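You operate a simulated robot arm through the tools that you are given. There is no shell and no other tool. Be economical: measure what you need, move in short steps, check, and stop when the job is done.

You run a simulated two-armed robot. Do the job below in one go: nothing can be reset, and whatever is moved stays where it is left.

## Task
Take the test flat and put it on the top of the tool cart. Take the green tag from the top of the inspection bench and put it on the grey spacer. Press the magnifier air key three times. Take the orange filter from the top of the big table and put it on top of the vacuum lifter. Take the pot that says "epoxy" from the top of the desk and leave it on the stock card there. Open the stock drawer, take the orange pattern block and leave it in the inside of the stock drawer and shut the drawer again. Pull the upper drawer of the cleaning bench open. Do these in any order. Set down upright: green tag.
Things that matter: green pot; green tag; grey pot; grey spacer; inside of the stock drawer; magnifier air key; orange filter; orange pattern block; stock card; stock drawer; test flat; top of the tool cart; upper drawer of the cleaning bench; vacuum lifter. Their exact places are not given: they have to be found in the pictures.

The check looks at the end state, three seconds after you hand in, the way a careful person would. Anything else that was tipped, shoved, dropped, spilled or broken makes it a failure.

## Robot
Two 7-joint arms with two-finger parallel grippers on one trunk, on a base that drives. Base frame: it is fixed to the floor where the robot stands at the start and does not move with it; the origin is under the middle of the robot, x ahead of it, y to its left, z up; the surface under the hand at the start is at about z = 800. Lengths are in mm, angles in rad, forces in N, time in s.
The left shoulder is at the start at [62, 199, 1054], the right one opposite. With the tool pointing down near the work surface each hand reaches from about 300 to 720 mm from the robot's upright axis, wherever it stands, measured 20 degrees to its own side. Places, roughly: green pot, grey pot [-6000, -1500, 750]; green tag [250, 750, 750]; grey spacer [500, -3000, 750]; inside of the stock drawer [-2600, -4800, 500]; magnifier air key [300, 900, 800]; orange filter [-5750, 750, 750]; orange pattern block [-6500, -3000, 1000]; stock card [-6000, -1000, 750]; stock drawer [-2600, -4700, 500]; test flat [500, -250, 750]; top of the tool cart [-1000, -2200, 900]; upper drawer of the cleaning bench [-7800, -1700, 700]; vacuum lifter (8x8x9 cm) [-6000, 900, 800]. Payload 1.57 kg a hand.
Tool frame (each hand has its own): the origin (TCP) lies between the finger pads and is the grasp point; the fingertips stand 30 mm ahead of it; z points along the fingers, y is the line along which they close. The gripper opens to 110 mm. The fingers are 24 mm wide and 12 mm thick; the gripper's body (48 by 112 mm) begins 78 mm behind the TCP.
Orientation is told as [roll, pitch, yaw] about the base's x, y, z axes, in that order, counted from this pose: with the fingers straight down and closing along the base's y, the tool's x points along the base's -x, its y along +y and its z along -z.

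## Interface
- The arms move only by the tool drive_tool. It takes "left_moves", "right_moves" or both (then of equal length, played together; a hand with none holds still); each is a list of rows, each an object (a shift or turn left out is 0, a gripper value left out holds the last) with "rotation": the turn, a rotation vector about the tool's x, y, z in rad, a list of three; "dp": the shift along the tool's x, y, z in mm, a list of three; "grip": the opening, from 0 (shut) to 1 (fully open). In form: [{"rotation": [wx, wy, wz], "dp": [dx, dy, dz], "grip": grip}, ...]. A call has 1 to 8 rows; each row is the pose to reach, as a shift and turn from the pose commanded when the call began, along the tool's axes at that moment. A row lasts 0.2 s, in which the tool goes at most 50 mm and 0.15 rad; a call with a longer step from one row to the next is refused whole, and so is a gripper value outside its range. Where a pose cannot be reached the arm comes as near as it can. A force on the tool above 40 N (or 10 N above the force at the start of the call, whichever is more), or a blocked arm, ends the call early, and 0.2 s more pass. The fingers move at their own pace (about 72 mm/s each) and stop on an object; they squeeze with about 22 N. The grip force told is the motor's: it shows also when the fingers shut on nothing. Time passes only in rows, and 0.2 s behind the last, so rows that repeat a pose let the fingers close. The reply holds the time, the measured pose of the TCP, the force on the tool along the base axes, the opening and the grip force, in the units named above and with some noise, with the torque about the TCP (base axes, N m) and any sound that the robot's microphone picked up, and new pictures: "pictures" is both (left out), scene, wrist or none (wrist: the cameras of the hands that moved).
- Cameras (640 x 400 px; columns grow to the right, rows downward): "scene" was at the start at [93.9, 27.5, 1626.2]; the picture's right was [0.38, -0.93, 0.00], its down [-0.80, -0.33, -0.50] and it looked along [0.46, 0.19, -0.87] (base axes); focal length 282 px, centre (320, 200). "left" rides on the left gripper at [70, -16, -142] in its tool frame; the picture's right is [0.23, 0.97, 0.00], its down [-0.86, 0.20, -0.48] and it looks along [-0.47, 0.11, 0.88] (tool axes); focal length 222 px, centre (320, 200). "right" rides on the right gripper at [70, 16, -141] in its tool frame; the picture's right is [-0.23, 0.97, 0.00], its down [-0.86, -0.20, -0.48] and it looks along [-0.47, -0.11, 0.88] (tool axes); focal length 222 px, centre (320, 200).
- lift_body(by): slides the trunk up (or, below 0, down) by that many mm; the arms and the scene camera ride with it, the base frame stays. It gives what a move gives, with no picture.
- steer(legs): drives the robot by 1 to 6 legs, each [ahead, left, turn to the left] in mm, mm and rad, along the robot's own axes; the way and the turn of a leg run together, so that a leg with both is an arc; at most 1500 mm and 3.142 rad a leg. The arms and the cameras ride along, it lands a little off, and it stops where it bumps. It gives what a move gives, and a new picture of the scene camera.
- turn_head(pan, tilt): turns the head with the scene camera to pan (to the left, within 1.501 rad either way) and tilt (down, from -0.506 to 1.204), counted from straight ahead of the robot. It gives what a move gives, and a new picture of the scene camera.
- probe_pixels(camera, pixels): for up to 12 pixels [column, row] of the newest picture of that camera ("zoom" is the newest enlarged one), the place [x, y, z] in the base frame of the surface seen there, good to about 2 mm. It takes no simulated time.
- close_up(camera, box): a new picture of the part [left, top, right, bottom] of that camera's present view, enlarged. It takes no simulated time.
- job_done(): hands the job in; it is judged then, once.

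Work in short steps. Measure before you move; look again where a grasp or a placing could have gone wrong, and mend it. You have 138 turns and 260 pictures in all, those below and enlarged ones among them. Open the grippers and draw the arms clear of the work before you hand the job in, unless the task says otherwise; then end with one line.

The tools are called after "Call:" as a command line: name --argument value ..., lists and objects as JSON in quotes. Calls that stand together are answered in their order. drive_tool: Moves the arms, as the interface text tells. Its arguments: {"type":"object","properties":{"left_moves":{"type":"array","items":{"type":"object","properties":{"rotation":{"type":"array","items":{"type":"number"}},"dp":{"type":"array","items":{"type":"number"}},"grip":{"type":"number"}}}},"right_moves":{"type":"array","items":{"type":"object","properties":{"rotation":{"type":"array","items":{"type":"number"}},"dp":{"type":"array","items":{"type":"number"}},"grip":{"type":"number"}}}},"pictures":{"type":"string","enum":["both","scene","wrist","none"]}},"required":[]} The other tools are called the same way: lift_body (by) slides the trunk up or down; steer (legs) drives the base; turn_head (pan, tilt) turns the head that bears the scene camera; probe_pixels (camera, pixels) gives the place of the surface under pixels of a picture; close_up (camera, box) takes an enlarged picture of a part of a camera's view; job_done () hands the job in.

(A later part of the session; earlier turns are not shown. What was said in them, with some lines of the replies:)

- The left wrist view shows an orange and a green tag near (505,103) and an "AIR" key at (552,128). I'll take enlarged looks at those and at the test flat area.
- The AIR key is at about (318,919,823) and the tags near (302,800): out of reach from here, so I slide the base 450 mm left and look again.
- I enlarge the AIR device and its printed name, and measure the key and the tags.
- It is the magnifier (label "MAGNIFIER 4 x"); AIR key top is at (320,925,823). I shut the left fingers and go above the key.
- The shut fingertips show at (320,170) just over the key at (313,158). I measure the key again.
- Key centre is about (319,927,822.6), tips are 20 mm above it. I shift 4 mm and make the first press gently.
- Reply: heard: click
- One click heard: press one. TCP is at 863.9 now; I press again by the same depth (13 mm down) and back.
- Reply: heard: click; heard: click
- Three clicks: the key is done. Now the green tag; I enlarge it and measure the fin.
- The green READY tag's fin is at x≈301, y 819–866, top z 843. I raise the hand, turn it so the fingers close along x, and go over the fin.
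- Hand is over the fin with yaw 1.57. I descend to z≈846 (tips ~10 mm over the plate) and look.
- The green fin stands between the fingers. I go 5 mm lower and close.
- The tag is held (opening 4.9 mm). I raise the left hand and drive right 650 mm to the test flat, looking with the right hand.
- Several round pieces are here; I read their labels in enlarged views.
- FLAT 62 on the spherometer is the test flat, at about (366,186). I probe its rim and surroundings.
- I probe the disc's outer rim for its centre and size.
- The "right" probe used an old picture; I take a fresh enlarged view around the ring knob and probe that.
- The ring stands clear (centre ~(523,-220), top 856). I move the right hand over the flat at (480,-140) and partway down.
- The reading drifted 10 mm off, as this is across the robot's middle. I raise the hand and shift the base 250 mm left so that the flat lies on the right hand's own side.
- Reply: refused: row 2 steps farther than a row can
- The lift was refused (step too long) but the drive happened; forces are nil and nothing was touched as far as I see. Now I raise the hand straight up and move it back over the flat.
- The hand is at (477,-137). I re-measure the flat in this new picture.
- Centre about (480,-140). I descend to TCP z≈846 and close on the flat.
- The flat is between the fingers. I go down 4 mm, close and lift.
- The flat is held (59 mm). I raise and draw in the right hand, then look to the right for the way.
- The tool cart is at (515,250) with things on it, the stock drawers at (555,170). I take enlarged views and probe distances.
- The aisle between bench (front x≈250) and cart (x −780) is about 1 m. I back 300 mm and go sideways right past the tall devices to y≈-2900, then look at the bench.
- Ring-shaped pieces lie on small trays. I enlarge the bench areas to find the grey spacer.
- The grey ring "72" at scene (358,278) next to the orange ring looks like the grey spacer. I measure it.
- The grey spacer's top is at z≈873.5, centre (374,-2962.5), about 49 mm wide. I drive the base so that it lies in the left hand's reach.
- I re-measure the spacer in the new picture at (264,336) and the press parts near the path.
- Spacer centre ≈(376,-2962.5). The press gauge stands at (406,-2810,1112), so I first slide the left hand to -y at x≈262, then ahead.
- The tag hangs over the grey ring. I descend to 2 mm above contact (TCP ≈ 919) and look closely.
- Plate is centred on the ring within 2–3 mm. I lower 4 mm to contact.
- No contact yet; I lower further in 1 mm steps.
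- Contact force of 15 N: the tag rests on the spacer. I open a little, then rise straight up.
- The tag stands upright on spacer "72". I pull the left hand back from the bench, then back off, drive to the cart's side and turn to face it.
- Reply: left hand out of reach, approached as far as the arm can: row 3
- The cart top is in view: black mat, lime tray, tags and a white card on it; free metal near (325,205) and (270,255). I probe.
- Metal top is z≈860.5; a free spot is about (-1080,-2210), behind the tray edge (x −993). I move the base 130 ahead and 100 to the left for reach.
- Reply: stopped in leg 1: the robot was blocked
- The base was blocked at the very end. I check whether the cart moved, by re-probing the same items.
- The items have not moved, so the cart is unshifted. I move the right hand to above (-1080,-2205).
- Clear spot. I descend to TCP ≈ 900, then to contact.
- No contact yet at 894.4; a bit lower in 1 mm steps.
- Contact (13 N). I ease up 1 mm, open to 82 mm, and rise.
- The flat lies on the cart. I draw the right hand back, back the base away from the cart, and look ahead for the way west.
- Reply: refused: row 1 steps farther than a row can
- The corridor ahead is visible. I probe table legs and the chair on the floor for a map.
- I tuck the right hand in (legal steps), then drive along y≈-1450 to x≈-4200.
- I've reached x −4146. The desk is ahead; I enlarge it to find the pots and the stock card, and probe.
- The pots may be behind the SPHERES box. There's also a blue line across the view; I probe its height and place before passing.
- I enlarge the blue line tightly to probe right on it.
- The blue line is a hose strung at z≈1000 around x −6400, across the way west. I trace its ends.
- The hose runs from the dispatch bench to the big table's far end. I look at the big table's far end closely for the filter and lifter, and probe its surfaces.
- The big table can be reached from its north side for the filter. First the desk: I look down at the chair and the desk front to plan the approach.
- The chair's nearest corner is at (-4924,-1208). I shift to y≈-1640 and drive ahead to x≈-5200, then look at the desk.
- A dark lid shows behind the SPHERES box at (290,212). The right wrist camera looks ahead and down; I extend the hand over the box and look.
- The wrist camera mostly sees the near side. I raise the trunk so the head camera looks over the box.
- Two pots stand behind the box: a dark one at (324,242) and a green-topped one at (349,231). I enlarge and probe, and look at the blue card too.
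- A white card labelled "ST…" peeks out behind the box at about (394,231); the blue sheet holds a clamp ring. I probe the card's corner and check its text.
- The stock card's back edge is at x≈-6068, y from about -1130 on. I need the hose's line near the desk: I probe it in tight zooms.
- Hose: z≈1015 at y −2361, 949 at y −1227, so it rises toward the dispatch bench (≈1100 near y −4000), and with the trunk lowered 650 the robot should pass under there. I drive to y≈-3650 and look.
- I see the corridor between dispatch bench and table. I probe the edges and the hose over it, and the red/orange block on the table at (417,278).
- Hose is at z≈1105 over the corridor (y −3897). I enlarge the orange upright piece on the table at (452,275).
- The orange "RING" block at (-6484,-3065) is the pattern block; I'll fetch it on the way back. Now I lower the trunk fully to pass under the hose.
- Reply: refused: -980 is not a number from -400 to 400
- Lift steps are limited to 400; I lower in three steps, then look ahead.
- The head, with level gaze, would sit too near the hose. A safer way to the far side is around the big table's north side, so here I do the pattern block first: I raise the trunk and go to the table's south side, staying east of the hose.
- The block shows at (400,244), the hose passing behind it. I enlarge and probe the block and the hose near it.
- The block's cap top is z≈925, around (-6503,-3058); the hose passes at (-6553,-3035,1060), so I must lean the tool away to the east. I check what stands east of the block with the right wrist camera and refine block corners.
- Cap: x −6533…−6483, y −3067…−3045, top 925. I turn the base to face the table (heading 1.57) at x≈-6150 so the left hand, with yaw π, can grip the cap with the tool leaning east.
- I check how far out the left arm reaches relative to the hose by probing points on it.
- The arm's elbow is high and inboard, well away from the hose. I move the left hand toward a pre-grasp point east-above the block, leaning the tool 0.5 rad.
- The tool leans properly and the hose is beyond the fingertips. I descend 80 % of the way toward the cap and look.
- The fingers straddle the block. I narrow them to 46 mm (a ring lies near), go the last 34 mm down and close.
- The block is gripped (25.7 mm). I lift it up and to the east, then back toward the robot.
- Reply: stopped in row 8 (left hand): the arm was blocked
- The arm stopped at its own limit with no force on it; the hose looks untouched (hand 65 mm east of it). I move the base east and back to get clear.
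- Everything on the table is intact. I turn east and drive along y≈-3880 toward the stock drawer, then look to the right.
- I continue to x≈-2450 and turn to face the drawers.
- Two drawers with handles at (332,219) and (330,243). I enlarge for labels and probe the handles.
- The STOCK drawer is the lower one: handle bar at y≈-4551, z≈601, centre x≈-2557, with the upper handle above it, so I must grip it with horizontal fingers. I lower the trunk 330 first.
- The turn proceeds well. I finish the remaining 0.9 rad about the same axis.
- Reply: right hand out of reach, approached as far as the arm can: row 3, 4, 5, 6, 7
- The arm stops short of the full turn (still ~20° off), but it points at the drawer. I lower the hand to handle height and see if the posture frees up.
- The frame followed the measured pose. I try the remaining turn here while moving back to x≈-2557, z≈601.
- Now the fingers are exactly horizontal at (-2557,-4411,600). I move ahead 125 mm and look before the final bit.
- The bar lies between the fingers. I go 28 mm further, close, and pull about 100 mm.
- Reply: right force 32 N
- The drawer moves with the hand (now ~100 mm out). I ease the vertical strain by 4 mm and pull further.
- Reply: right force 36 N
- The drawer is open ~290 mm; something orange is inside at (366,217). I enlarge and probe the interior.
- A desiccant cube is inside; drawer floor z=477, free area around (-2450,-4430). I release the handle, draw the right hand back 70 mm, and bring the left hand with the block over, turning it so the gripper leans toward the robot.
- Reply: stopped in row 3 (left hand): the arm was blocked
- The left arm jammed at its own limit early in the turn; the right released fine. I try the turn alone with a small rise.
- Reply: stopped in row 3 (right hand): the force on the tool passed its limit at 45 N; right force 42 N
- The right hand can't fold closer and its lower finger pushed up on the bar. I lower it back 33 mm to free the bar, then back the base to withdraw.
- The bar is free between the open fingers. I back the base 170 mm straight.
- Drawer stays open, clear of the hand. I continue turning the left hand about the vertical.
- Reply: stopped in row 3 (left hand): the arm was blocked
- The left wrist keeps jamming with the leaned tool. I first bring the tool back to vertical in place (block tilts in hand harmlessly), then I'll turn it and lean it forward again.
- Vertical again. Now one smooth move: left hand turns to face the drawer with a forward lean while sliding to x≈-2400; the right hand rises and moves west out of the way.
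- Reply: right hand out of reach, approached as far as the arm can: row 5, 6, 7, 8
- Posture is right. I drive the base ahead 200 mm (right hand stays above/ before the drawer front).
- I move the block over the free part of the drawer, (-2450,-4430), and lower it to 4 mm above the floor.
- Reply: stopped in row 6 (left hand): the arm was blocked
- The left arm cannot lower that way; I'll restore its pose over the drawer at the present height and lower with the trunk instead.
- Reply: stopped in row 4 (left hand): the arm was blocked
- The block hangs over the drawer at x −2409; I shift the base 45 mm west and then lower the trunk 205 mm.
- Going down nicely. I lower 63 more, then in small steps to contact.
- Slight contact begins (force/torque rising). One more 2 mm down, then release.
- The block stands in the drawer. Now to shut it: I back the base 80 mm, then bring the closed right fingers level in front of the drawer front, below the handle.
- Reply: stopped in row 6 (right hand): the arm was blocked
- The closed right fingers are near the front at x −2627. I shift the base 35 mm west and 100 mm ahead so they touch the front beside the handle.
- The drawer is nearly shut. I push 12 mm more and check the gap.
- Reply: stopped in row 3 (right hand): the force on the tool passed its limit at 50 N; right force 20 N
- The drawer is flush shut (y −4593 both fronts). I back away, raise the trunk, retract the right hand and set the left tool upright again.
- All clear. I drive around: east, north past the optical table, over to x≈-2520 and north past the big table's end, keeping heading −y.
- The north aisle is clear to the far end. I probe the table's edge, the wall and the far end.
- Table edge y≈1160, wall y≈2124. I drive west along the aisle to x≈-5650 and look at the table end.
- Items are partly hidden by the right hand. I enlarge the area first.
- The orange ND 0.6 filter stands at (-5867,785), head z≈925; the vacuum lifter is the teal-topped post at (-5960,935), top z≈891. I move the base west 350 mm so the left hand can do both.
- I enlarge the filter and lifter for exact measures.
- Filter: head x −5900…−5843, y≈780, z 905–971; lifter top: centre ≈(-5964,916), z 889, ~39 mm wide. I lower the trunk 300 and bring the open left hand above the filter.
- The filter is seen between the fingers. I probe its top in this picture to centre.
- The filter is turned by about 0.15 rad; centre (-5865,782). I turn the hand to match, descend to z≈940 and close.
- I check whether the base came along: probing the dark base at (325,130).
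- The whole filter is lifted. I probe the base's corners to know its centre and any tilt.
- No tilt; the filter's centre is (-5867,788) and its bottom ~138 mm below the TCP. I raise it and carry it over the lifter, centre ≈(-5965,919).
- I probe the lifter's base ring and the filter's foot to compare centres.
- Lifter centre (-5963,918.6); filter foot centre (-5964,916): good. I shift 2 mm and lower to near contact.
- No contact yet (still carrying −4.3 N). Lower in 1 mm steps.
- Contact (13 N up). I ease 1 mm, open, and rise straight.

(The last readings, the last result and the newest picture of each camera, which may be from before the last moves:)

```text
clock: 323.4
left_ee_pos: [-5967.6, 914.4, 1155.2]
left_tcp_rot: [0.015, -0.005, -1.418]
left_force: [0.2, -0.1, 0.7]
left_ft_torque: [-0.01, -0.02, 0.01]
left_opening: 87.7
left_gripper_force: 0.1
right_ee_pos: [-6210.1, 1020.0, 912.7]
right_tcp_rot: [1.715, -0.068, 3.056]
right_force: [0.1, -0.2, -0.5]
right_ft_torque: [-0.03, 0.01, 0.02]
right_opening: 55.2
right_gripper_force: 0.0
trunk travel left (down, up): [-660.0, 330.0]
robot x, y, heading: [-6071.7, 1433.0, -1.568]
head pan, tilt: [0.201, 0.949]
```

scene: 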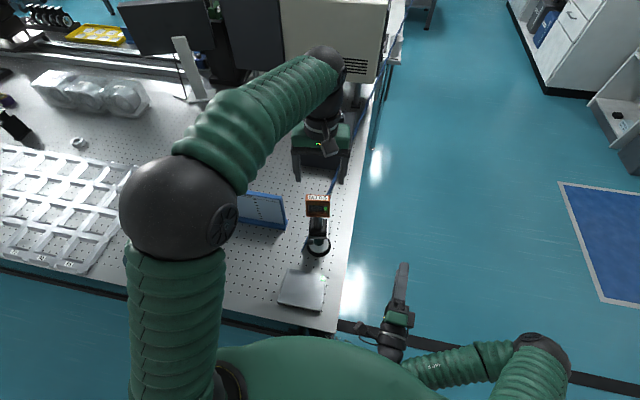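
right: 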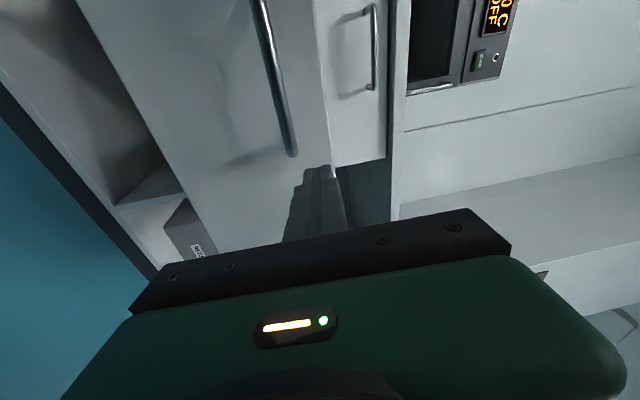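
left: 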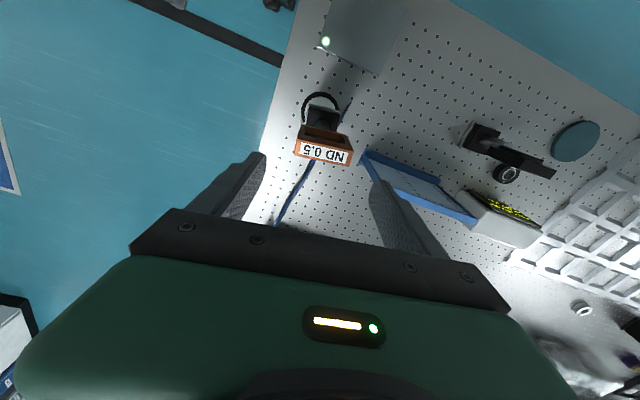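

The filter stands on the lifter. Next the cleaning bench: I probe the floor strip and mat for height, then look toward the cleaning drawers and the pots.

Call:
probe_pixels --camera "scene" --pixels '[[450, 345], [600, 370], [445, 365], [570, 190], [610, 300], [400, 250], [520, 300]]'

Call:
turn_head --pan -0.45 --tilt 0.45

Call:
close_up --camera "scene" --box '[250, 80, 410, 200]'

```text
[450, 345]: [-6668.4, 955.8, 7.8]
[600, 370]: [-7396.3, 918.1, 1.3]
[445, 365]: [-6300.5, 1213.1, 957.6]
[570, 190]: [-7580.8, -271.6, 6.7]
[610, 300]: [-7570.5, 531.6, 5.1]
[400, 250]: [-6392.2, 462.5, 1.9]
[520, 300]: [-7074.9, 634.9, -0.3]
```

```text
clock: 324.4
left_ee_pos: [-5967.9, 912.7, 1154.3]
left_tcp_rot: [0.016, -0.003, -1.419]
left_force: [0.1, 0.0, -0.6]
left_ft_torque: [-0.02, -0.02, -0.04]
left_opening: 87.9
left_gripper_force: 0.0
right_ee_pos: [-6209.9, 1019.6, 913.4]
right_tcp_rot: [1.715, -0.069, 3.055]
right_force: [-0.1, 0.9, -0.2]
right_ft_torque: [-0.02, -0.02, 0.01]
right_opening: 54.8
right_gripper_force: 0.2
trunk travel left (down, up): [-660.0, 330.0]
robot x, y, heading: [-6068.6, 1430.6, -1.564]
head pan, tilt: [-0.45, 0.45]
```

scene: 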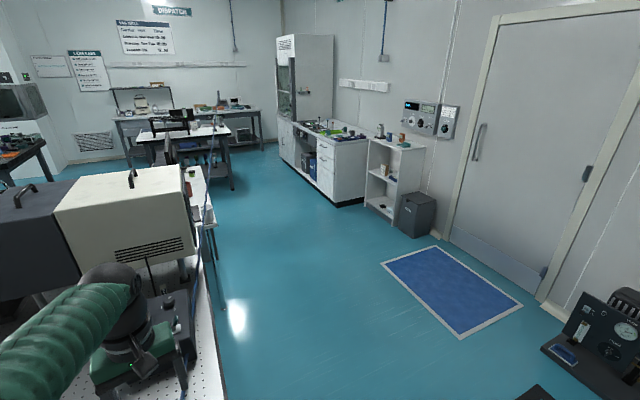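

```text
3.33 times, centred on (330, 140) of scene
```

zoom: 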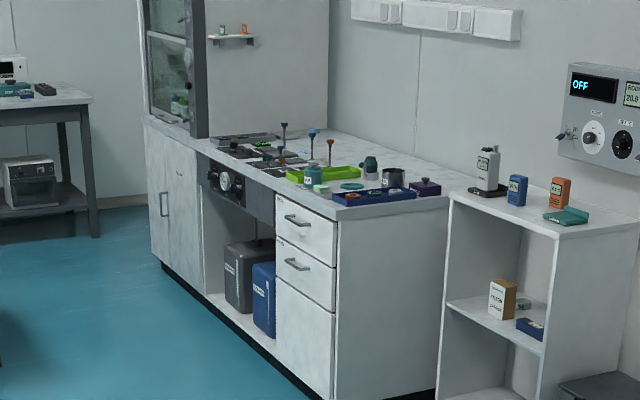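

The upper drawer handle is at zoom (297,221). I probe it, then drive round the table end and down the west side to face the cleaning bench.

Call:
probe_pixels --camera "zoom" --pixels '[[297, 221], [290, 217], [303, 224], [297, 240], [310, 268], [325, 215]]'

Call:
steer --legs '[[0, -700, 0], [1500, 0, 0], [1500, 0, 0], [300, 0, 0], [0, 0, -1.575]]'

Call:
turn_head --pan -0.1 --tilt 0.65

Call:
close_up --camera "scene" --box '[200, 100, 440, 300]'

```text
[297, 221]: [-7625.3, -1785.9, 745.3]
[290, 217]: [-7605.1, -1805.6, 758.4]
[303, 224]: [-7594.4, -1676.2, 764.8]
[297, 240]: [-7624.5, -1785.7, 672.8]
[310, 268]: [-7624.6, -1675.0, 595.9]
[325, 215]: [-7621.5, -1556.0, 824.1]
```

```text
clock: 347.9
left_ee_pos: [-7307.3, -1974.2, 1154.7]
left_tcp_rot: [0.014, -0.003, -3.02]
left_force: [-0.5, 0.2, 0.0]
left_ft_torque: [-0.02, -0.03, 0.0]
left_opening: 87.8
left_gripper_force: 0.1
right_ee_pos: [-7191.4, -1734.1, 912.9]
right_tcp_rot: [1.713, -0.07, 1.45]
right_force: [-0.7, -0.3, -0.2]
right_ft_torque: [0.05, -0.02, 0.01]
right_opening: 54.9
right_gripper_force: 0.1
trunk travel left (down, up): [-660.0, 330.0]
robot x, y, heading: [-6784.0, -1887.2, 3.112]
head pan, tilt: [-0.45, 0.45]
```

scene: 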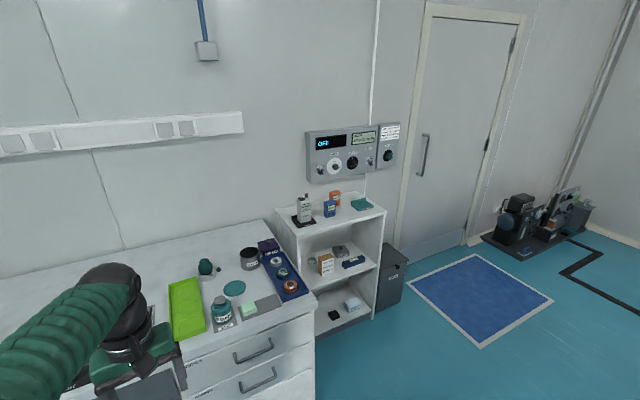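

```text
clock: 348.8
left_ee_pos: [-7305.1, -1973.8, 1154.9]
left_tcp_rot: [0.016, -0.004, -3.021]
left_force: [0.9, 0.1, -0.2]
left_ft_torque: [0.02, -0.03, 0.01]
left_opening: 88.2
left_gripper_force: 0.1
right_ee_pos: [-7190.2, -1734.2, 913.4]
right_tcp_rot: [1.716, -0.072, 1.449]
right_force: [-0.3, -0.3, -0.2]
right_ft_torque: [0.04, 0.0, 0.02]
right_opening: 54.7
right_gripper_force: 0.1
trunk travel left (down, up): [-660.0, 330.0]
robot x, y, heading: [-6784.6, -1886.0, 3.114]
head pan, tilt: [-0.099, 0.649]
```

scene: 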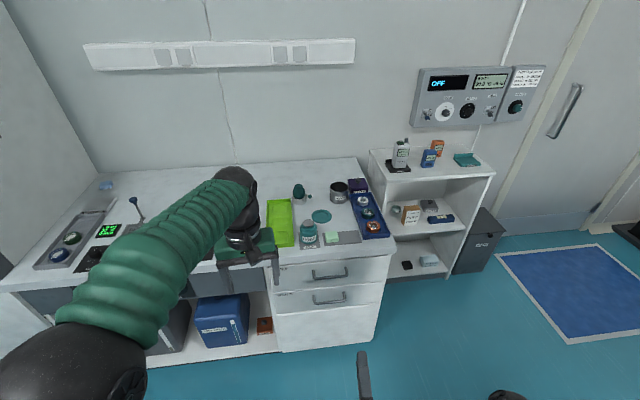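

```text
2.00 times, centred on (320, 200) of scene
```

zoom: 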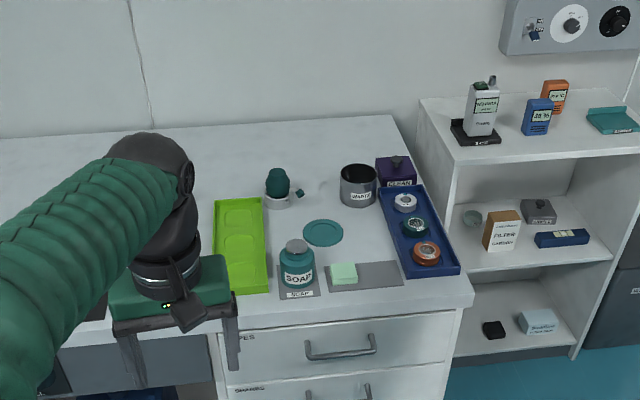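

The upper drawer's handle is at scene (330,276). I probe it exactly, lower the trunk to handle height, level the right tool and raise the left hand out of the way.

Call:
probe_pixels --camera "scene" --pixels '[[330, 277], [315, 277], [345, 275], [331, 276], [330, 290], [330, 301], [300, 270]]'

Call:
lift_body --by -150

Call:
drive_tool --right_moves '[{"rotation": [0.047, 0.039, 0.027]}, {"rotation": [0.094, 0.078, 0.054]}, {"rotation": [0.14, 0.116, 0.08]}, {"rotation": [0.14, 0.116, 0.08]}]' --left_moves '[{"dp": [0, 0, -45]}, {"dp": [0, 0, -90]}, {"dp": [0, 0, -135]}, {"dp": [0, 0, -170]}]' --pictures "none"

```text
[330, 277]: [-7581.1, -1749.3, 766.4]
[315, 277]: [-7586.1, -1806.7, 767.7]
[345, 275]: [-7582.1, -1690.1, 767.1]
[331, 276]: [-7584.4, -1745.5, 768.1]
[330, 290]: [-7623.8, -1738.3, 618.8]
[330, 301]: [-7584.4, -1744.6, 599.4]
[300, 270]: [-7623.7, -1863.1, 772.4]
```

```text
clock: 350.5
left_ee_pos: [-7304.1, -1972.7, 1004.1]
left_tcp_rot: [0.016, -0.006, -3.022]
left_force: [-0.8, -0.1, 0.2]
left_ft_torque: [-0.01, -0.01, -0.01]
left_opening: 87.8
left_gripper_force: 0.0
right_ee_pos: [-7190.3, -1735.3, 763.8]
right_tcp_rot: [1.715, -0.067, 1.45]
right_force: [1.1, -0.8, 0.8]
right_ft_torque: [0.02, -0.01, 0.01]
right_opening: 55.0
right_gripper_force: 0.1
trunk travel left (down, up): [-510.0, 480.0]
robot x, y, heading: [-6780.6, -1890.7, 3.11]
head pan, tilt: [-0.099, 0.649]
```

```text
clock: 351.5
left_ee_pos: [-7305.8, -1971.5, 1172.1]
left_tcp_rot: [0.014, -0.005, -3.019]
left_force: [0.5, 0.5, -0.4]
left_ft_torque: [0.0, -0.04, 0.01]
left_opening: 88.1
left_gripper_force: 0.2
right_ee_pos: [-7189.7, -1733.5, 762.9]
right_tcp_rot: [1.569, 0.004, 1.572]
right_force: [0.7, 0.2, -0.4]
right_ft_torque: [0.0, -0.03, -0.04]
right_opening: 54.9
right_gripper_force: 0.1
trunk travel left (down, up): [-510.0, 480.0]
robot x, y, heading: [-6784.2, -1889.2, 3.116]
head pan, tilt: [-0.099, 0.649]
```

Handle bar: x −7582, z 767, y −1806…−1690; the right tool is level at z 763. I drive 200 mm ahead, then extend the hand 150 mm and look.

Call:
steer --legs '[[200, 0, 0]]'

Call:
drive_tool --right_moves '[{"dp": [0, 4, 45]}, {"dp": [0, 4, 90]}, {"dp": [0, 4, 135]}, {"dp": [0, 4, 150]}, {"dp": [0, 4, 150]}]' --pictures "wrist"

```text
clock: 353.1
left_ee_pos: [-7508.5, -1964.4, 1172.4]
left_tcp_rot: [0.016, -0.004, -3.023]
left_force: [-0.4, 0.1, -0.5]
left_ft_torque: [0.01, -0.04, -0.02]
left_opening: 88.0
left_gripper_force: 0.0
right_ee_pos: [-7392.9, -1727.4, 762.0]
right_tcp_rot: [1.568, 0.002, 1.569]
right_force: [-0.2, 0.1, 0.6]
right_ft_torque: [0.01, 0.01, 0.01]
right_opening: 55.2
right_gripper_force: 0.1
trunk travel left (down, up): [-510.0, 480.0]
robot x, y, heading: [-6986.0, -1880.9, 3.111]
head pan, tilt: [-0.099, 0.649]
```

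scene: 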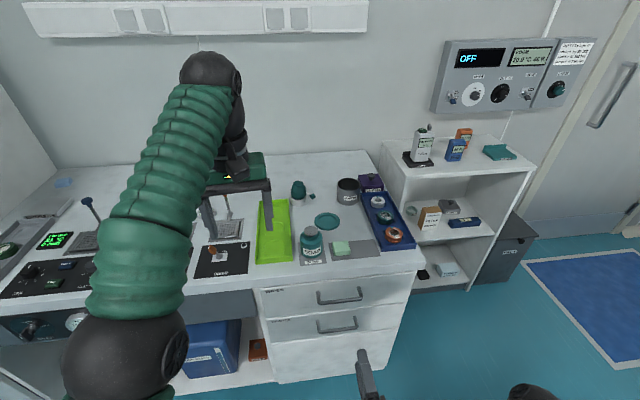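

```text
clock: 354.3
left_ee_pos: [-7507.8, -1964.2, 1173.1]
left_tcp_rot: [0.016, -0.007, -3.021]
left_force: [-1.1, -0.3, 0.1]
left_ft_torque: [-0.01, -0.01, 0.02]
left_opening: 88.2
left_gripper_force: 0.0
right_ee_pos: [-7541.9, -1728.1, 766.5]
right_tcp_rot: [1.57, 0.001, 1.569]
right_force: [0.1, -0.3, 0.3]
right_ft_torque: [0.04, -0.02, -0.01]
right_opening: 55.0
right_gripper_force: 0.1
trunk travel left (down, up): [-510.0, 480.0]
robot x, y, heading: [-6982.9, -1880.6, 3.113]
head pan, tilt: [-0.099, 0.649]
```

right: 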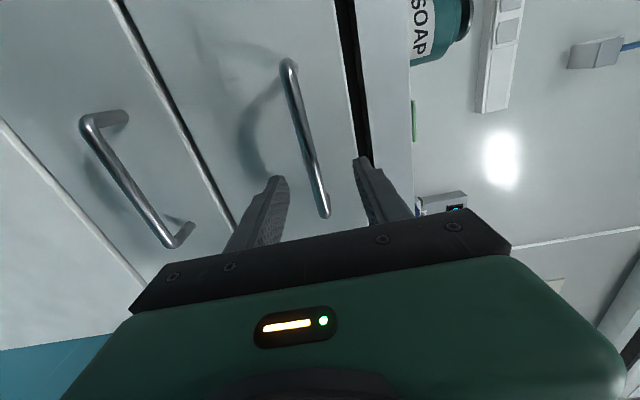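

The bar is between the fingers. I go in 40 mm, close, pull with the arm, then pull further by backing the base.

Call:
drive_tool --right_moves '[{"dp": [0, 0, 40]}, {"dp": [0, 0, 40], "grip": 0}, {"dp": [0, 0, 40]}, {"dp": [0, 0, 40]}, {"dp": [0, -1, 0]}, {"dp": [0, -1, -42]}, {"dp": [0, -1, -84]}, {"dp": [0, -1, -110]}]' --pictures "none"

Call:
steer --legs '[[-110, 0, 0]]'

```text
clock: 356.2
left_ee_pos: [-7504.3, -1964.1, 1176.3]
left_tcp_rot: [0.016, -0.011, -3.023]
left_force: [-0.6, 0.3, -1.2]
left_ft_torque: [0.01, 0.03, 0.01]
left_opening: 88.0
left_gripper_force: 0.1
right_ee_pos: [-7425.6, -1728.5, 760.2]
right_tcp_rot: [1.547, 0.0, 1.574]
right_force: [2.7, -1.2, -30.5]
right_ft_torque: [-0.19, -0.23, -0.29]
right_opening: 11.6
right_gripper_force: 29.2
trunk travel left (down, up): [-510.0, 480.0]
robot x, y, heading: [-6986.5, -1882.2, 3.114]
head pan, tilt: [-0.099, 0.649]
stopped in row 8 (right hand): the force on the tool passed its limit at 47 N (the readings are from after the stop); the commanded pose is now the measured one
```

```text
clock: 357.3
left_ee_pos: [-7425.1, -1967.4, 1181.6]
left_tcp_rot: [0.015, -0.015, -3.024]
left_force: [0.7, -0.8, 0.2]
left_ft_torque: [0.0, 0.1, 0.0]
left_opening: 88.1
left_gripper_force: 0.0
right_ee_pos: [-7348.8, -1726.3, 761.5]
right_tcp_rot: [1.55, -0.009, 1.567]
right_force: [2.3, 1.2, -42.4]
right_ft_torque: [-0.39, -0.2, -0.9]
right_opening: 11.8
right_gripper_force: 29.2
trunk travel left (down, up): [-510.0, 480.0]
robot x, y, heading: [-6915.5, -1884.8, 3.113]
head pan, tilt: [-0.099, 0.649]
stopped in leg 1: the force on the tool passed its limit at 43 N (the readings are from after the stop); the commanded pose is now the measured one
```

scene: 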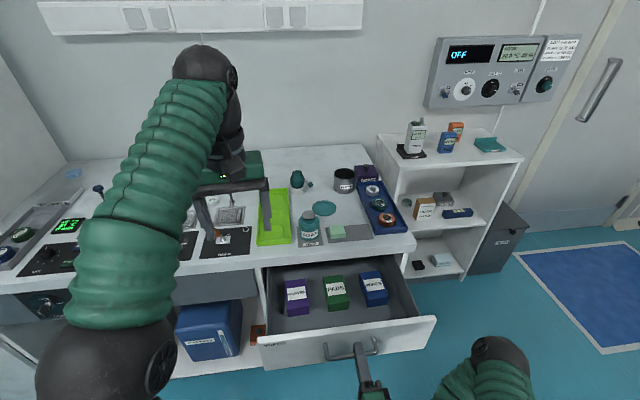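

The upper drawer is open ~233 mm. I release, back off, raise the trunk so both arms pass above the hose, turn to face the desk from the west and look at the pots.

Call:
drive_tool --right_moves '[{"grip": 0.5}, {"grip": 0.5}, {"grip": 0.5}]' --pictures "none"

Call:
steer --legs '[[-240, 0, 0]]'

Call:
lift_body --by 400

Call:
lift_body --by 70

Call:
steer --legs '[[0, 0, 1.585], [0, 0, 1.585], [0, 300, 0]]'

Call:
turn_head --pan 0.35 --tilt 0.95

```text
clock: 358.1
left_ee_pos: [-7428.5, -1967.6, 1178.7]
left_tcp_rot: [0.012, -0.015, -3.022]
left_force: [-0.5, 0.5, 0.8]
left_ft_torque: [-0.01, -0.01, 0.0]
left_opening: 88.3
left_gripper_force: 0.0
right_ee_pos: [-7350.9, -1729.3, 766.7]
right_tcp_rot: [1.566, -0.003, 1.566]
right_force: [0.3, 1.0, 1.0]
right_ft_torque: [-0.01, 0.02, 0.04]
right_opening: 55.1
right_gripper_force: 0.1
trunk travel left (down, up): [-510.0, 480.0]
robot x, y, heading: [-6914.7, -1885.2, 3.109]
head pan, tilt: [-0.099, 0.649]
```

```text
clock: 359.9
left_ee_pos: [-7187.3, -1972.1, 1179.0]
left_tcp_rot: [0.012, -0.014, -3.027]
left_force: [0.6, 0.2, 0.3]
left_ft_torque: [0.01, -0.01, -0.01]
left_opening: 88.0
left_gripper_force: 0.1
right_ee_pos: [-7109.6, -1735.4, 766.7]
right_tcp_rot: [1.563, -0.005, 1.563]
right_force: [0.2, 0.3, 0.5]
right_ft_torque: [-0.02, 0.03, 0.01]
right_opening: 54.9
right_gripper_force: 0.1
trunk travel left (down, up): [-510.0, 480.0]
robot x, y, heading: [-6673.7, -1893.9, 3.112]
head pan, tilt: [-0.099, 0.649]
```

scene: 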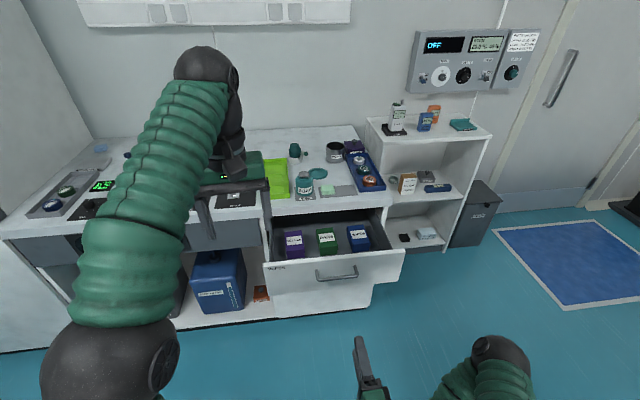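

```text
clock: 363.7
left_ee_pos: [-7187.5, -1972.7, 1581.3]
left_tcp_rot: [0.012, -0.016, -3.026]
left_force: [-0.3, -0.6, 0.0]
left_ft_torque: [0.0, 0.0, -0.03]
left_opening: 87.7
left_gripper_force: 0.1
right_ee_pos: [-7110.2, -1735.2, 1167.3]
right_tcp_rot: [1.566, -0.005, 1.563]
right_force: [0.7, -0.4, -0.2]
right_ft_torque: [0.02, 0.02, 0.01]
right_opening: 54.9
right_gripper_force: 0.1
trunk travel left (down, up): [-910.0, 80.0]
robot x, y, heading: [-6670.2, -1892.1, 3.103]
head pan, tilt: [-0.099, 0.649]
```

```text
clock: 364.8
left_ee_pos: [-7186.6, -1972.9, 1650.1]
left_tcp_rot: [0.013, -0.014, -3.026]
left_force: [-0.3, -0.1, -1.0]
left_ft_torque: [-0.03, 0.0, -0.02]
left_opening: 88.1
left_gripper_force: 0.0
right_ee_pos: [-7109.1, -1734.8, 1236.8]
right_tcp_rot: [1.565, -0.005, 1.564]
right_force: [0.9, 0.2, -0.5]
right_ft_torque: [0.02, -0.02, 0.0]
right_opening: 55.2
right_gripper_force: 0.0
trunk travel left (down, up): [-980.0, 10.0]
robot x, y, heading: [-6673.3, -1890.6, 3.108]
head pan, tilt: [-0.099, 0.649]
```

```text
clock: 374.6
left_ee_pos: [-6164.9, -1507.5, 1651.7]
left_tcp_rot: [0.021, -0.016, 0.146]
left_force: [-0.3, 0.0, -0.7]
left_ft_torque: [0.01, 0.02, 0.0]
left_opening: 88.3
left_gripper_force: 0.0
right_ee_pos: [-6233.2, -1743.6, 1236.9]
right_tcp_rot: [1.566, 0.002, -1.545]
right_force: [0.1, -1.6, -0.5]
right_ft_torque: [0.01, 0.01, 0.02]
right_opening: 54.9
right_gripper_force: 0.1
trunk travel left (down, up): [-980.0, 10.0]
robot x, y, heading: [-6673.4, -1594.6, -0.0]
head pan, tilt: [-0.099, 0.649]
```

scene: 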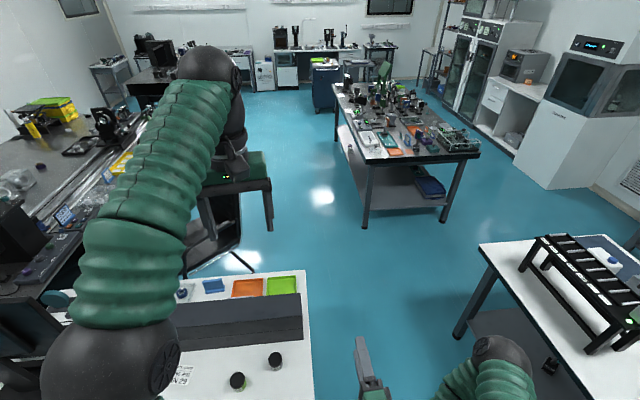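

```text
clock: 375.4
left_ee_pos: [-6165.5, -1501.3, 1652.3]
left_tcp_rot: [0.016, -0.016, 0.145]
left_force: [-0.3, -0.5, 0.1]
left_ft_torque: [0.04, 0.0, -0.01]
left_opening: 87.8
left_gripper_force: 0.1
right_ee_pos: [-6233.7, -1741.8, 1236.8]
right_tcp_rot: [1.569, -0.003, -1.545]
right_force: [-0.7, 0.4, -0.2]
right_ft_torque: [0.01, 0.02, 0.02]
right_opening: 54.9
right_gripper_force: 0.1
trunk travel left (down, up): [-980.0, 10.0]
robot x, y, heading: [-6673.1, -1592.8, 0.002]
head pan, tilt: [0.351, 0.949]
```

scene: 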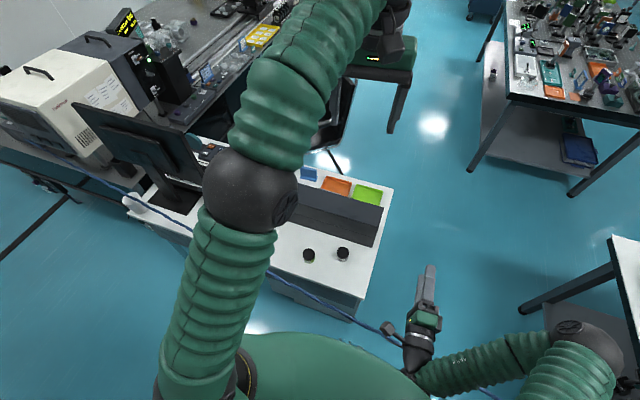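

The desk's west side is in view with both pots at (309,256) and (343,253), hose in front of the desk edge. I enlarge for their labels and probe.

Call:
close_up --camera "scene" --box '[290, 235, 360, 275]'

Call:
probe_pixels --camera "zoom" --pixels '[[175, 180], [480, 160], [175, 230], [480, 210], [140, 180], [210, 180], [175, 150], [445, 160], [515, 160], [480, 130]]'

Call:
close_up --camera "left" --box '[0, 0, 640, 399]'

Call:
probe_pixels --camera "scene" --pixels '[[320, 297], [321, 298], [340, 312], [300, 285], [270, 245], [260, 258]]'

```text
9.14 times, centred on (325, 255) of scene
```

zoom: 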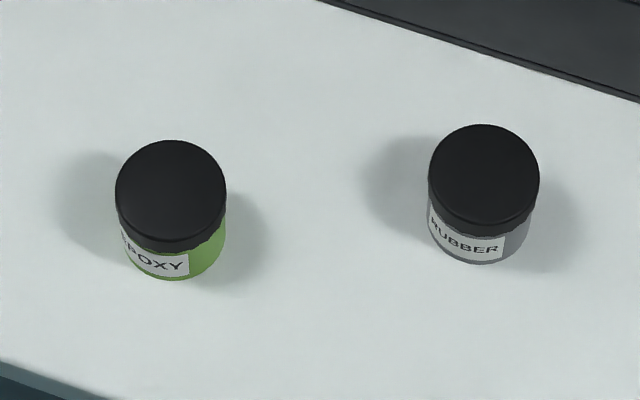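

```text
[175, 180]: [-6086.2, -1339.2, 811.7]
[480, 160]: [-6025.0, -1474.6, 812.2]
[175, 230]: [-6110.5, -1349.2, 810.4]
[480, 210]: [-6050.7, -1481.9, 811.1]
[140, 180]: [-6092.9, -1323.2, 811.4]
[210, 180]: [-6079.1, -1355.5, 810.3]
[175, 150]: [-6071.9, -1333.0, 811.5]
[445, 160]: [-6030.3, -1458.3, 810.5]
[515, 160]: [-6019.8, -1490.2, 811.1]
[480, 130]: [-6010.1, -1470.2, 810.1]
```

```text
1.00 times, centred on (320, 200) of left (not enlarged: the box is as wide or as high as the picture)
```

zoom: 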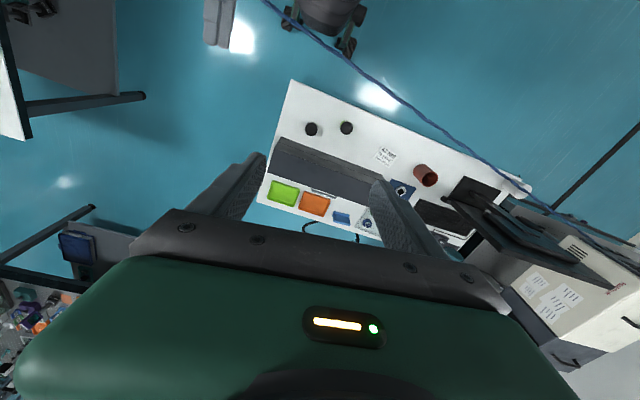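

```text
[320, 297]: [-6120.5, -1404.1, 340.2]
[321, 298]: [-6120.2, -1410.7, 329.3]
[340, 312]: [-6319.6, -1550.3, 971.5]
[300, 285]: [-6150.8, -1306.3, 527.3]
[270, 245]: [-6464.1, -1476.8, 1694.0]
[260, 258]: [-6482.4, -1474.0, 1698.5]
```

The green pot says EPOXY (centre ≈(-6090,-1339), lid top 811, 50 mm wide); the grey says RUBBER. I measure the stock card from the left camera, then shift the base, lower the trunk a little and bring the left hand down above the pot.

Call:
close_up --camera "left" --box '[360, 135, 416, 170]'

Call:
probe_pixels --camera "zoom" --pixels '[[250, 130], [420, 200], [180, 290], [350, 370], [300, 250], [200, 200], [400, 300]]'

Call:
lift_body --by -100

Call:
steer --legs '[[0, 120, 0]]'

Call:
drive_tool --left_moves '[{"dp": [-40, 15, 20], "rotation": [0, 0, 0.07], "grip": 0.75}, {"dp": [-80, 31, 40], "rotation": [0, 0, 0.14]}, {"dp": [-80, 31, 88], "rotation": [0, 0, 0.145]}, {"dp": [-80, 31, 136], "rotation": [0, 0, 0.145]}, {"dp": [-80, 31, 184], "rotation": [0, 0, 0.145]}, {"dp": [-80, 31, 232], "rotation": [0, 0, 0.145]}, {"dp": [-80, 31, 280], "rotation": [0, 0, 0.145]}, {"dp": [-80, 31, 328], "rotation": [0, 0, 0.145]}]' --pictures "wrist"

```text
11.43 times, centred on (388, 152) of left
```

zoom: 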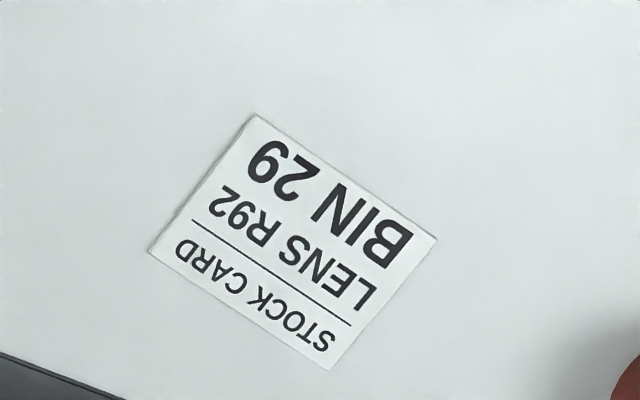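

```text
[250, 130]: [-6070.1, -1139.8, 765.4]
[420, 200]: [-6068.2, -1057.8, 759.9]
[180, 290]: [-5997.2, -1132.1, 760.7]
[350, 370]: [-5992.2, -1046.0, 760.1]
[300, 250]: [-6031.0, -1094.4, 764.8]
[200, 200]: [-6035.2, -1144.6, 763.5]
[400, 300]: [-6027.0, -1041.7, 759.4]
```

```text
clock: 376.8
left_ee_pos: [-6166.2, -1495.5, 1552.0]
left_tcp_rot: [0.012, -0.016, 0.147]
left_force: [0.5, 0.1, 0.8]
left_ft_torque: [-0.02, 0.03, 0.01]
left_opening: 88.0
left_gripper_force: 0.1
right_ee_pos: [-6234.9, -1735.7, 1137.2]
right_tcp_rot: [1.567, -0.004, -1.545]
right_force: [-0.1, -0.7, 0.4]
right_ft_torque: [0.0, -0.02, -0.01]
right_opening: 55.0
right_gripper_force: 0.1
trunk travel left (down, up): [-880.0, 110.0]
robot x, y, heading: [-6674.0, -1591.0, -0.001]
head pan, tilt: [0.351, 0.949]
```

```text
clock: 378.0
left_ee_pos: [-6167.3, -1423.8, 1553.0]
left_tcp_rot: [0.04, -0.02, 0.142]
left_force: [-0.9, -0.4, -0.7]
left_ft_torque: [0.04, 0.01, -0.02]
left_opening: 88.2
left_gripper_force: 0.1
right_ee_pos: [-6234.3, -1652.5, 1132.2]
right_tcp_rot: [1.567, 0.021, -1.545]
right_force: [-0.4, -0.3, 0.0]
right_ft_torque: [-0.05, 0.01, 0.01]
right_opening: 55.1
right_gripper_force: 0.2
trunk travel left (down, up): [-880.0, 110.0]
robot x, y, heading: [-6673.5, -1476.9, 0.007]
head pan, tilt: [0.351, 0.949]
```

scene: 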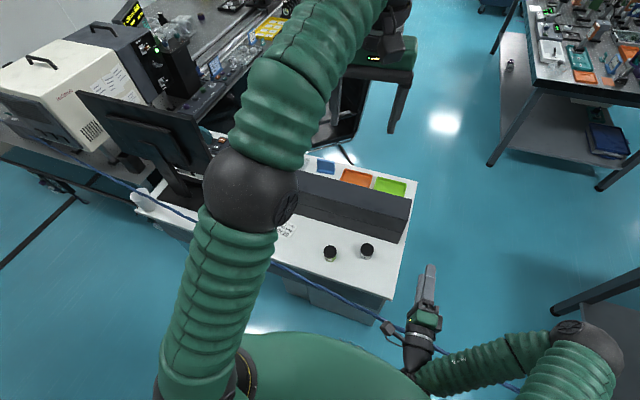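

```text
clock: 379.8
left_ee_pos: [-6086.9, -1354.6, 1225.0]
left_tcp_rot: [0.029, -0.013, -0.003]
left_force: [0.6, -0.8, -0.2]
left_ft_torque: [0.12, -0.02, -0.01]
left_opening: 82.6
left_gripper_force: 0.0
left hand out of reach, approached as far as the arm can: row 1, 2
right_ee_pos: [-6233.0, -1642.6, 1134.5]
right_tcp_rot: [1.568, 0.005, -1.548]
right_force: [0.0, -1.2, 0.2]
right_ft_torque: [0.01, -0.03, 0.13]
right_opening: 55.0
right_gripper_force: 0.1
trunk travel left (down, up): [-880.0, 110.0]
robot x, y, heading: [-6675.1, -1481.4, -0.004]
head pan, tilt: [0.351, 0.949]
```

left: 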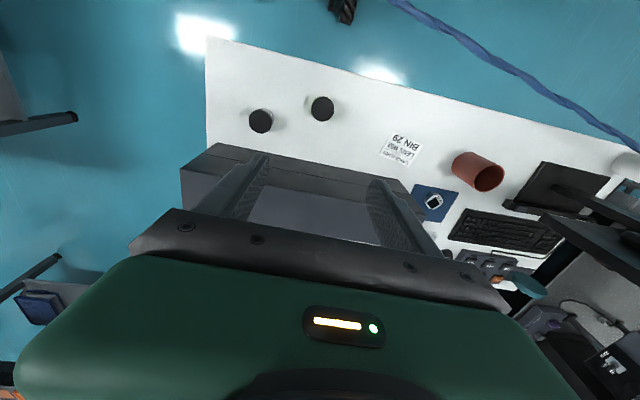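

The card is centred near (-6032,-1097). Now I probe the green pot's lid in this picture and descend to z≈870.

Call:
probe_pixels --camera "left" --pixels '[[313, 107], [332, 108], [322, 99], [322, 117], [322, 108], [261, 120]]'

Call:
drive_tool --left_moves '[{"dp": [3, 14, 45]}, {"dp": [3, 14, 92]}, {"dp": [3, 14, 139]}, {"dp": [3, 14, 186]}, {"dp": [3, 14, 233]}, {"dp": [3, 14, 280]}, {"dp": [3, 14, 327]}, {"dp": [3, 14, 345]}]' --pictures "both"

```text
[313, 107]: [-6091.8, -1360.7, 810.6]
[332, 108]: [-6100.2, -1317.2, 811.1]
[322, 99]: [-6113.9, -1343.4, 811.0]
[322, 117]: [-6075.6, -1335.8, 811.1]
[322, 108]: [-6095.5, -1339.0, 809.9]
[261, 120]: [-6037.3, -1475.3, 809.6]
```

```text
clock: 381.6
left_ee_pos: [-6089.7, -1325.2, 879.6]
left_tcp_rot: [0.022, -0.017, -0.003]
left_force: [-0.5, -1.5, 0.3]
left_ft_torque: [0.09, -0.01, 0.02]
left_opening: 82.3
left_gripper_force: 0.1
right_ee_pos: [-6235.0, -1631.9, 1137.4]
right_tcp_rot: [1.566, 0.0, -1.548]
right_force: [0.4, -1.3, -0.1]
right_ft_torque: [0.02, 0.0, 0.01]
right_opening: 55.0
right_gripper_force: 0.0
trunk travel left (down, up): [-880.0, 110.0]
robot x, y, heading: [-6675.5, -1483.9, 0.004]
head pan, tilt: [0.351, 0.949]
```

scene: 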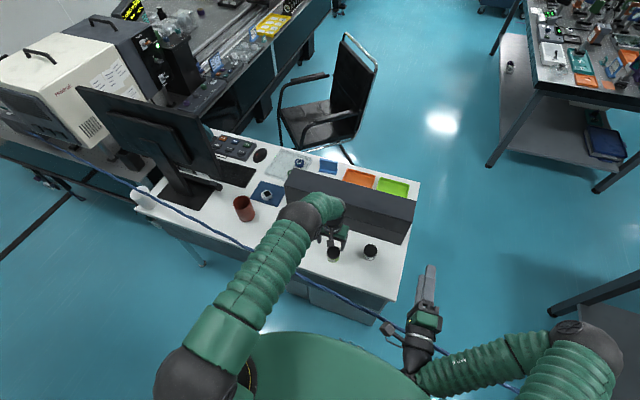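
left: 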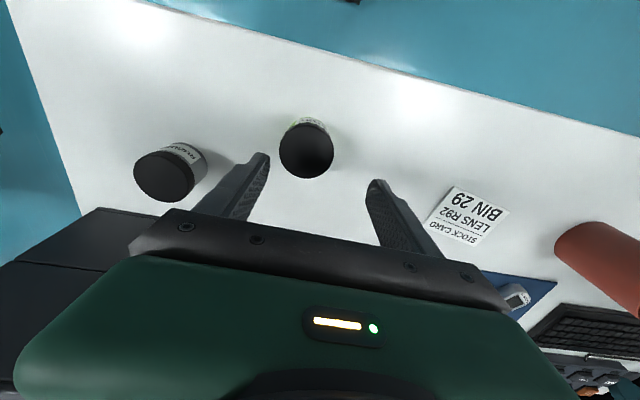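

Pot centre (-6095,-1339). I descend, close, lift 110 mm, then shift the base 240 mm left and 60 mm ahead toward the card, and look.

Call:
drive_tool --left_moves '[{"dp": [5, -14, 40]}, {"dp": [5, -14, 81]}, {"dp": [5, -14, 81], "grip": 0}, {"dp": [5, -14, 81]}, {"dp": [5, -14, 81]}, {"dp": [5, -14, 40]}, {"dp": [5, -14, -5]}, {"dp": [5, -14, -30]}]' --pictures "wrist"

Call:
steer --legs '[[60, 240, 0]]'

Call:
close_up --camera "left" --box '[160, 40, 480, 240]'

```text
clock: 383.4
left_ee_pos: [-6093.4, -1333.4, 909.7]
left_tcp_rot: [0.017, -0.015, -0.003]
left_force: [0.7, 0.1, -0.3]
left_ft_torque: [0.06, -0.03, -0.01]
left_opening: 52.7
left_gripper_force: 22.0
right_ee_pos: [-6236.2, -1625.5, 1138.4]
right_tcp_rot: [1.568, -0.004, -1.547]
right_force: [0.1, 0.5, -0.3]
right_ft_torque: [0.01, 0.0, -0.02]
right_opening: 55.0
right_gripper_force: 0.1
trunk travel left (down, up): [-880.0, 110.0]
robot x, y, heading: [-6673.4, -1477.4, -0.0]
head pan, tilt: [0.351, 0.949]
```

left: 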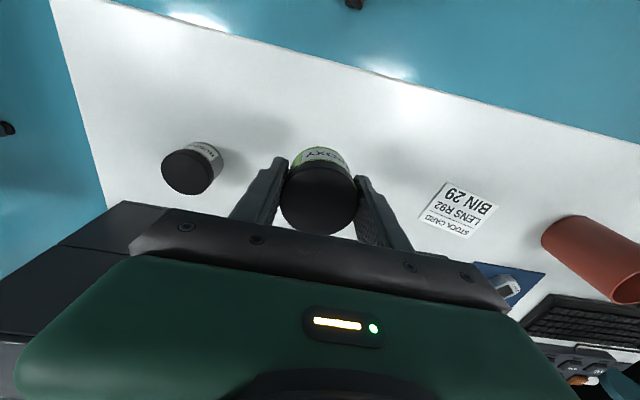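

```text
clock: 385.2
left_ee_pos: [-6035.8, -1091.1, 910.7]
left_tcp_rot: [0.023, -0.018, 0.001]
left_force: [-0.4, -0.9, -0.3]
left_ft_torque: [0.01, -0.01, 0.01]
left_opening: 52.9
left_gripper_force: 21.8
right_ee_pos: [-6176.3, -1383.6, 1136.0]
right_tcp_rot: [1.569, -0.001, -1.543]
right_force: [0.4, 0.4, -0.3]
right_ft_torque: [0.01, 0.01, -0.05]
right_opening: 55.0
right_gripper_force: 0.1
trunk travel left (down, up): [-880.0, 110.0]
robot x, y, heading: [-6615.9, -1232.6, 0.007]
head pan, tilt: [0.351, 0.949]
```

scene: 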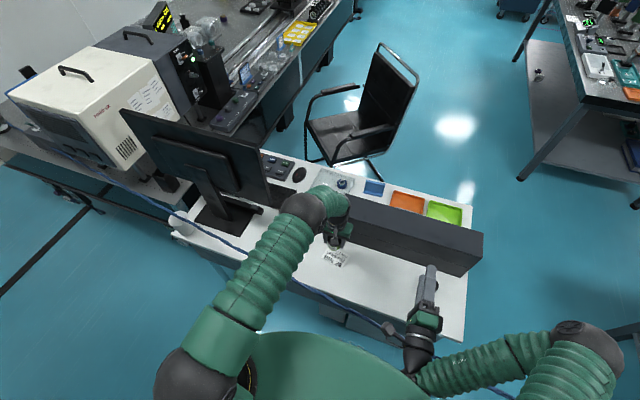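

```text
2.00 times, centred on (320, 140) of left
```

zoom: 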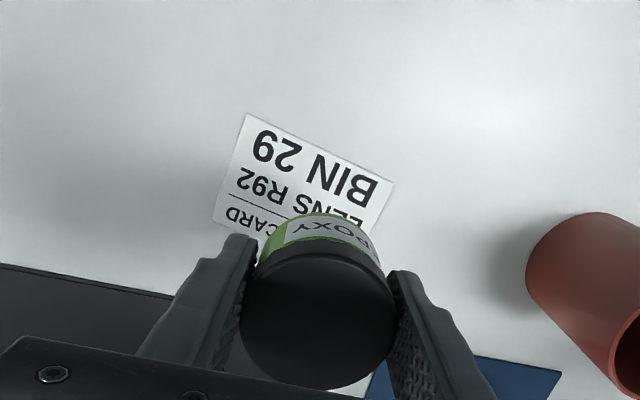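

The pot hangs over the card. I shift 6 mm and lower to near contact.

Call:
drive_tool --left_moves '[{"dp": [-4, -6, 45]}, {"dp": [-4, -6, 85]}, {"dp": [-4, -6, 104]}, {"dp": [-4, -6, 107]}, {"dp": [-4, -6, 109]}]' --pictures "none"

```text
clock: 386.4
left_ee_pos: [-6029.4, -1089.3, 802.2]
left_tcp_rot: [0.016, -0.018, 0.003]
left_force: [0.6, -2.5, 7.4]
left_ft_torque: [-0.3, 0.0, 0.0]
left_opening: 53.0
left_gripper_force: 21.2
left hand out of reach, approached as far as the arm can: row 5
right_ee_pos: [-6178.9, -1377.9, 1138.1]
right_tcp_rot: [1.57, -0.008, -1.542]
right_force: [1.0, -0.5, 0.1]
right_ft_torque: [-0.01, 0.03, 0.03]
right_opening: 55.2
right_gripper_force: 0.1
trunk travel left (down, up): [-880.0, 110.0]
robot x, y, heading: [-6615.1, -1233.7, 0.01]
head pan, tilt: [0.351, 0.949]
```

Contact (7 N) at (-6029,-1089), within the card. I open and rise.

Call:
drive_tool --left_moves '[{"dp": [0, 0, 0], "grip": 0.68}, {"dp": [0, 0, 0]}, {"dp": [0, 0, 0]}, {"dp": [0, 0, -40]}, {"dp": [0, 0, -85]}, {"dp": [0, 0, -130]}, {"dp": [0, 0, -175]}, {"dp": [0, 0, -220]}]' --pictures "both"

Call:
close_up --camera "left" --box '[220, 40, 420, 200]'

```text
clock: 388.2
left_ee_pos: [-6036.5, -1091.0, 1021.7]
left_tcp_rot: [0.016, -0.017, 0.002]
left_force: [-0.5, -1.2, 0.0]
left_ft_torque: [-0.01, -0.02, 0.02]
left_opening: 75.0
left_gripper_force: 0.1
right_ee_pos: [-6178.6, -1377.2, 1137.3]
right_tcp_rot: [1.569, -0.007, -1.54]
right_force: [-0.4, -0.6, -0.7]
right_ft_torque: [-0.04, 0.0, 0.01]
right_opening: 54.9
right_gripper_force: 0.0
trunk travel left (down, up): [-880.0, 110.0]
robot x, y, heading: [-6614.5, -1232.1, 0.009]
head pan, tilt: [0.351, 0.949]
```

scene: 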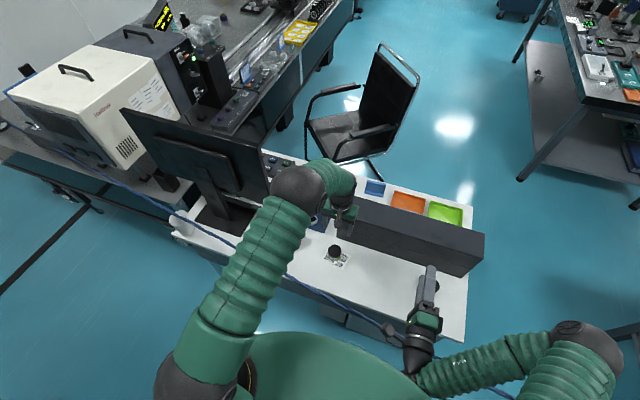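
left: 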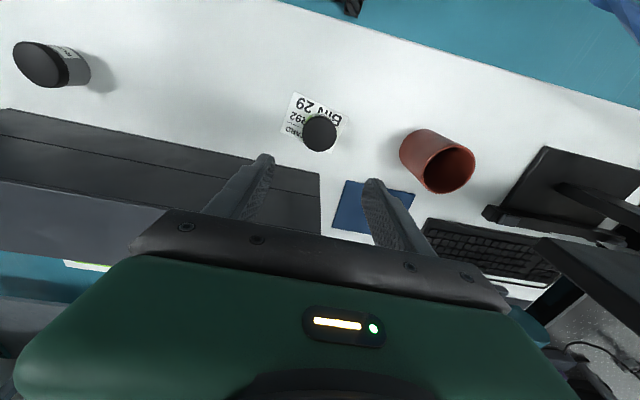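

```text
2.50 times, centred on (320, 120) of left
```

zoom: 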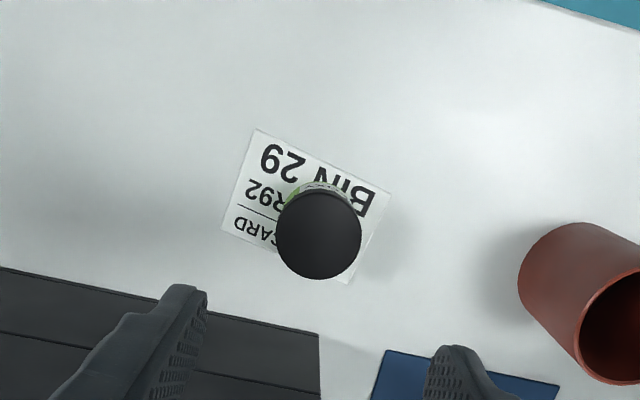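

The pot stands on the card. I raise the trunk and back away so both arms are clear above the hose, then hand in.

Call:
lift_body --by 105

Call:
steer --legs '[[-400, 0, 0]]'

Call:
close_up --camera "scene" --box '[160, 120, 480, 320]'

```text
clock: 389.6
left_ee_pos: [-6034.5, -1091.7, 1127.9]
left_tcp_rot: [0.018, -0.015, 0.002]
left_force: [0.5, 0.0, -0.5]
left_ft_torque: [-0.02, 0.01, 0.03]
left_opening: 74.8
left_gripper_force: 0.0
right_ee_pos: [-6178.0, -1376.0, 1242.7]
right_tcp_rot: [1.568, -0.007, -1.541]
right_force: [-0.5, 0.7, -0.6]
right_ft_torque: [0.02, -0.05, -0.04]
right_opening: 54.8
right_gripper_force: 0.1
trunk travel left (down, up): [-985.0, 5.0]
robot x, y, heading: [-6619.0, -1230.8, 0.005]
head pan, tilt: [0.351, 0.949]
```

```text
clock: 392.1
left_ee_pos: [-6431.8, -1097.3, 1124.1]
left_tcp_rot: [0.016, -0.014, -0.001]
left_force: [0.0, 0.0, 0.0]
left_ft_torque: [-0.01, -0.02, -0.01]
left_opening: 75.0
left_gripper_force: 0.1
right_ee_pos: [-6574.9, -1381.7, 1240.4]
right_tcp_rot: [1.564, -0.005, -1.544]
right_force: [-0.4, -0.2, -0.7]
right_ft_torque: [-0.01, 0.01, -0.02]
right_opening: 54.8
right_gripper_force: 0.0
trunk travel left (down, up): [-985.0, 5.0]
robot x, y, heading: [-7017.0, -1235.7, 0.005]
head pan, tilt: [0.351, 0.949]
```

scene: 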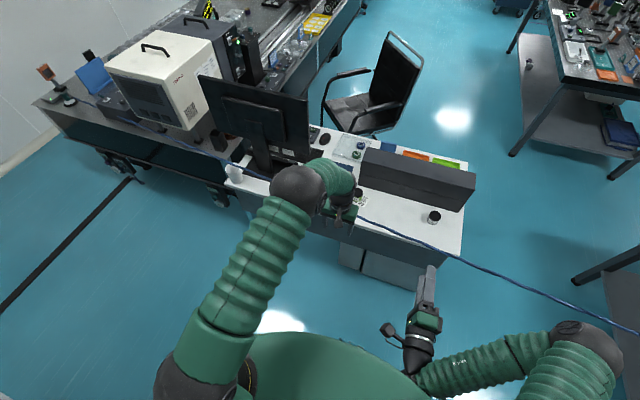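

```text
2.00 times, centred on (320, 220) of scene
```

zoom: 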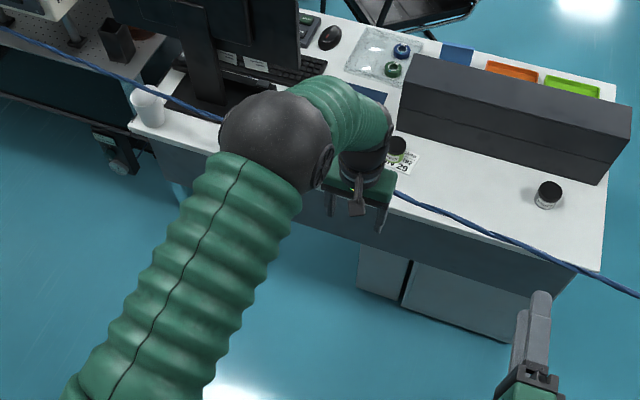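

The filter still stands on the lifter at (48,85), the pot is on its card, the hose is untouched, and both arms are clear with the grippers open. I hand in.

Call:
job_done

```text
The job is handed in.
```

All seven parts of the job are done and handed in: flat on the cart, tag upright on the grey spacer, air key pressed three times, filter on the lifter, epoxy pot on the stock card, pattern block in the shut stock drawer, and the cleaning bench's upper drawer pulled about 233 mm open.
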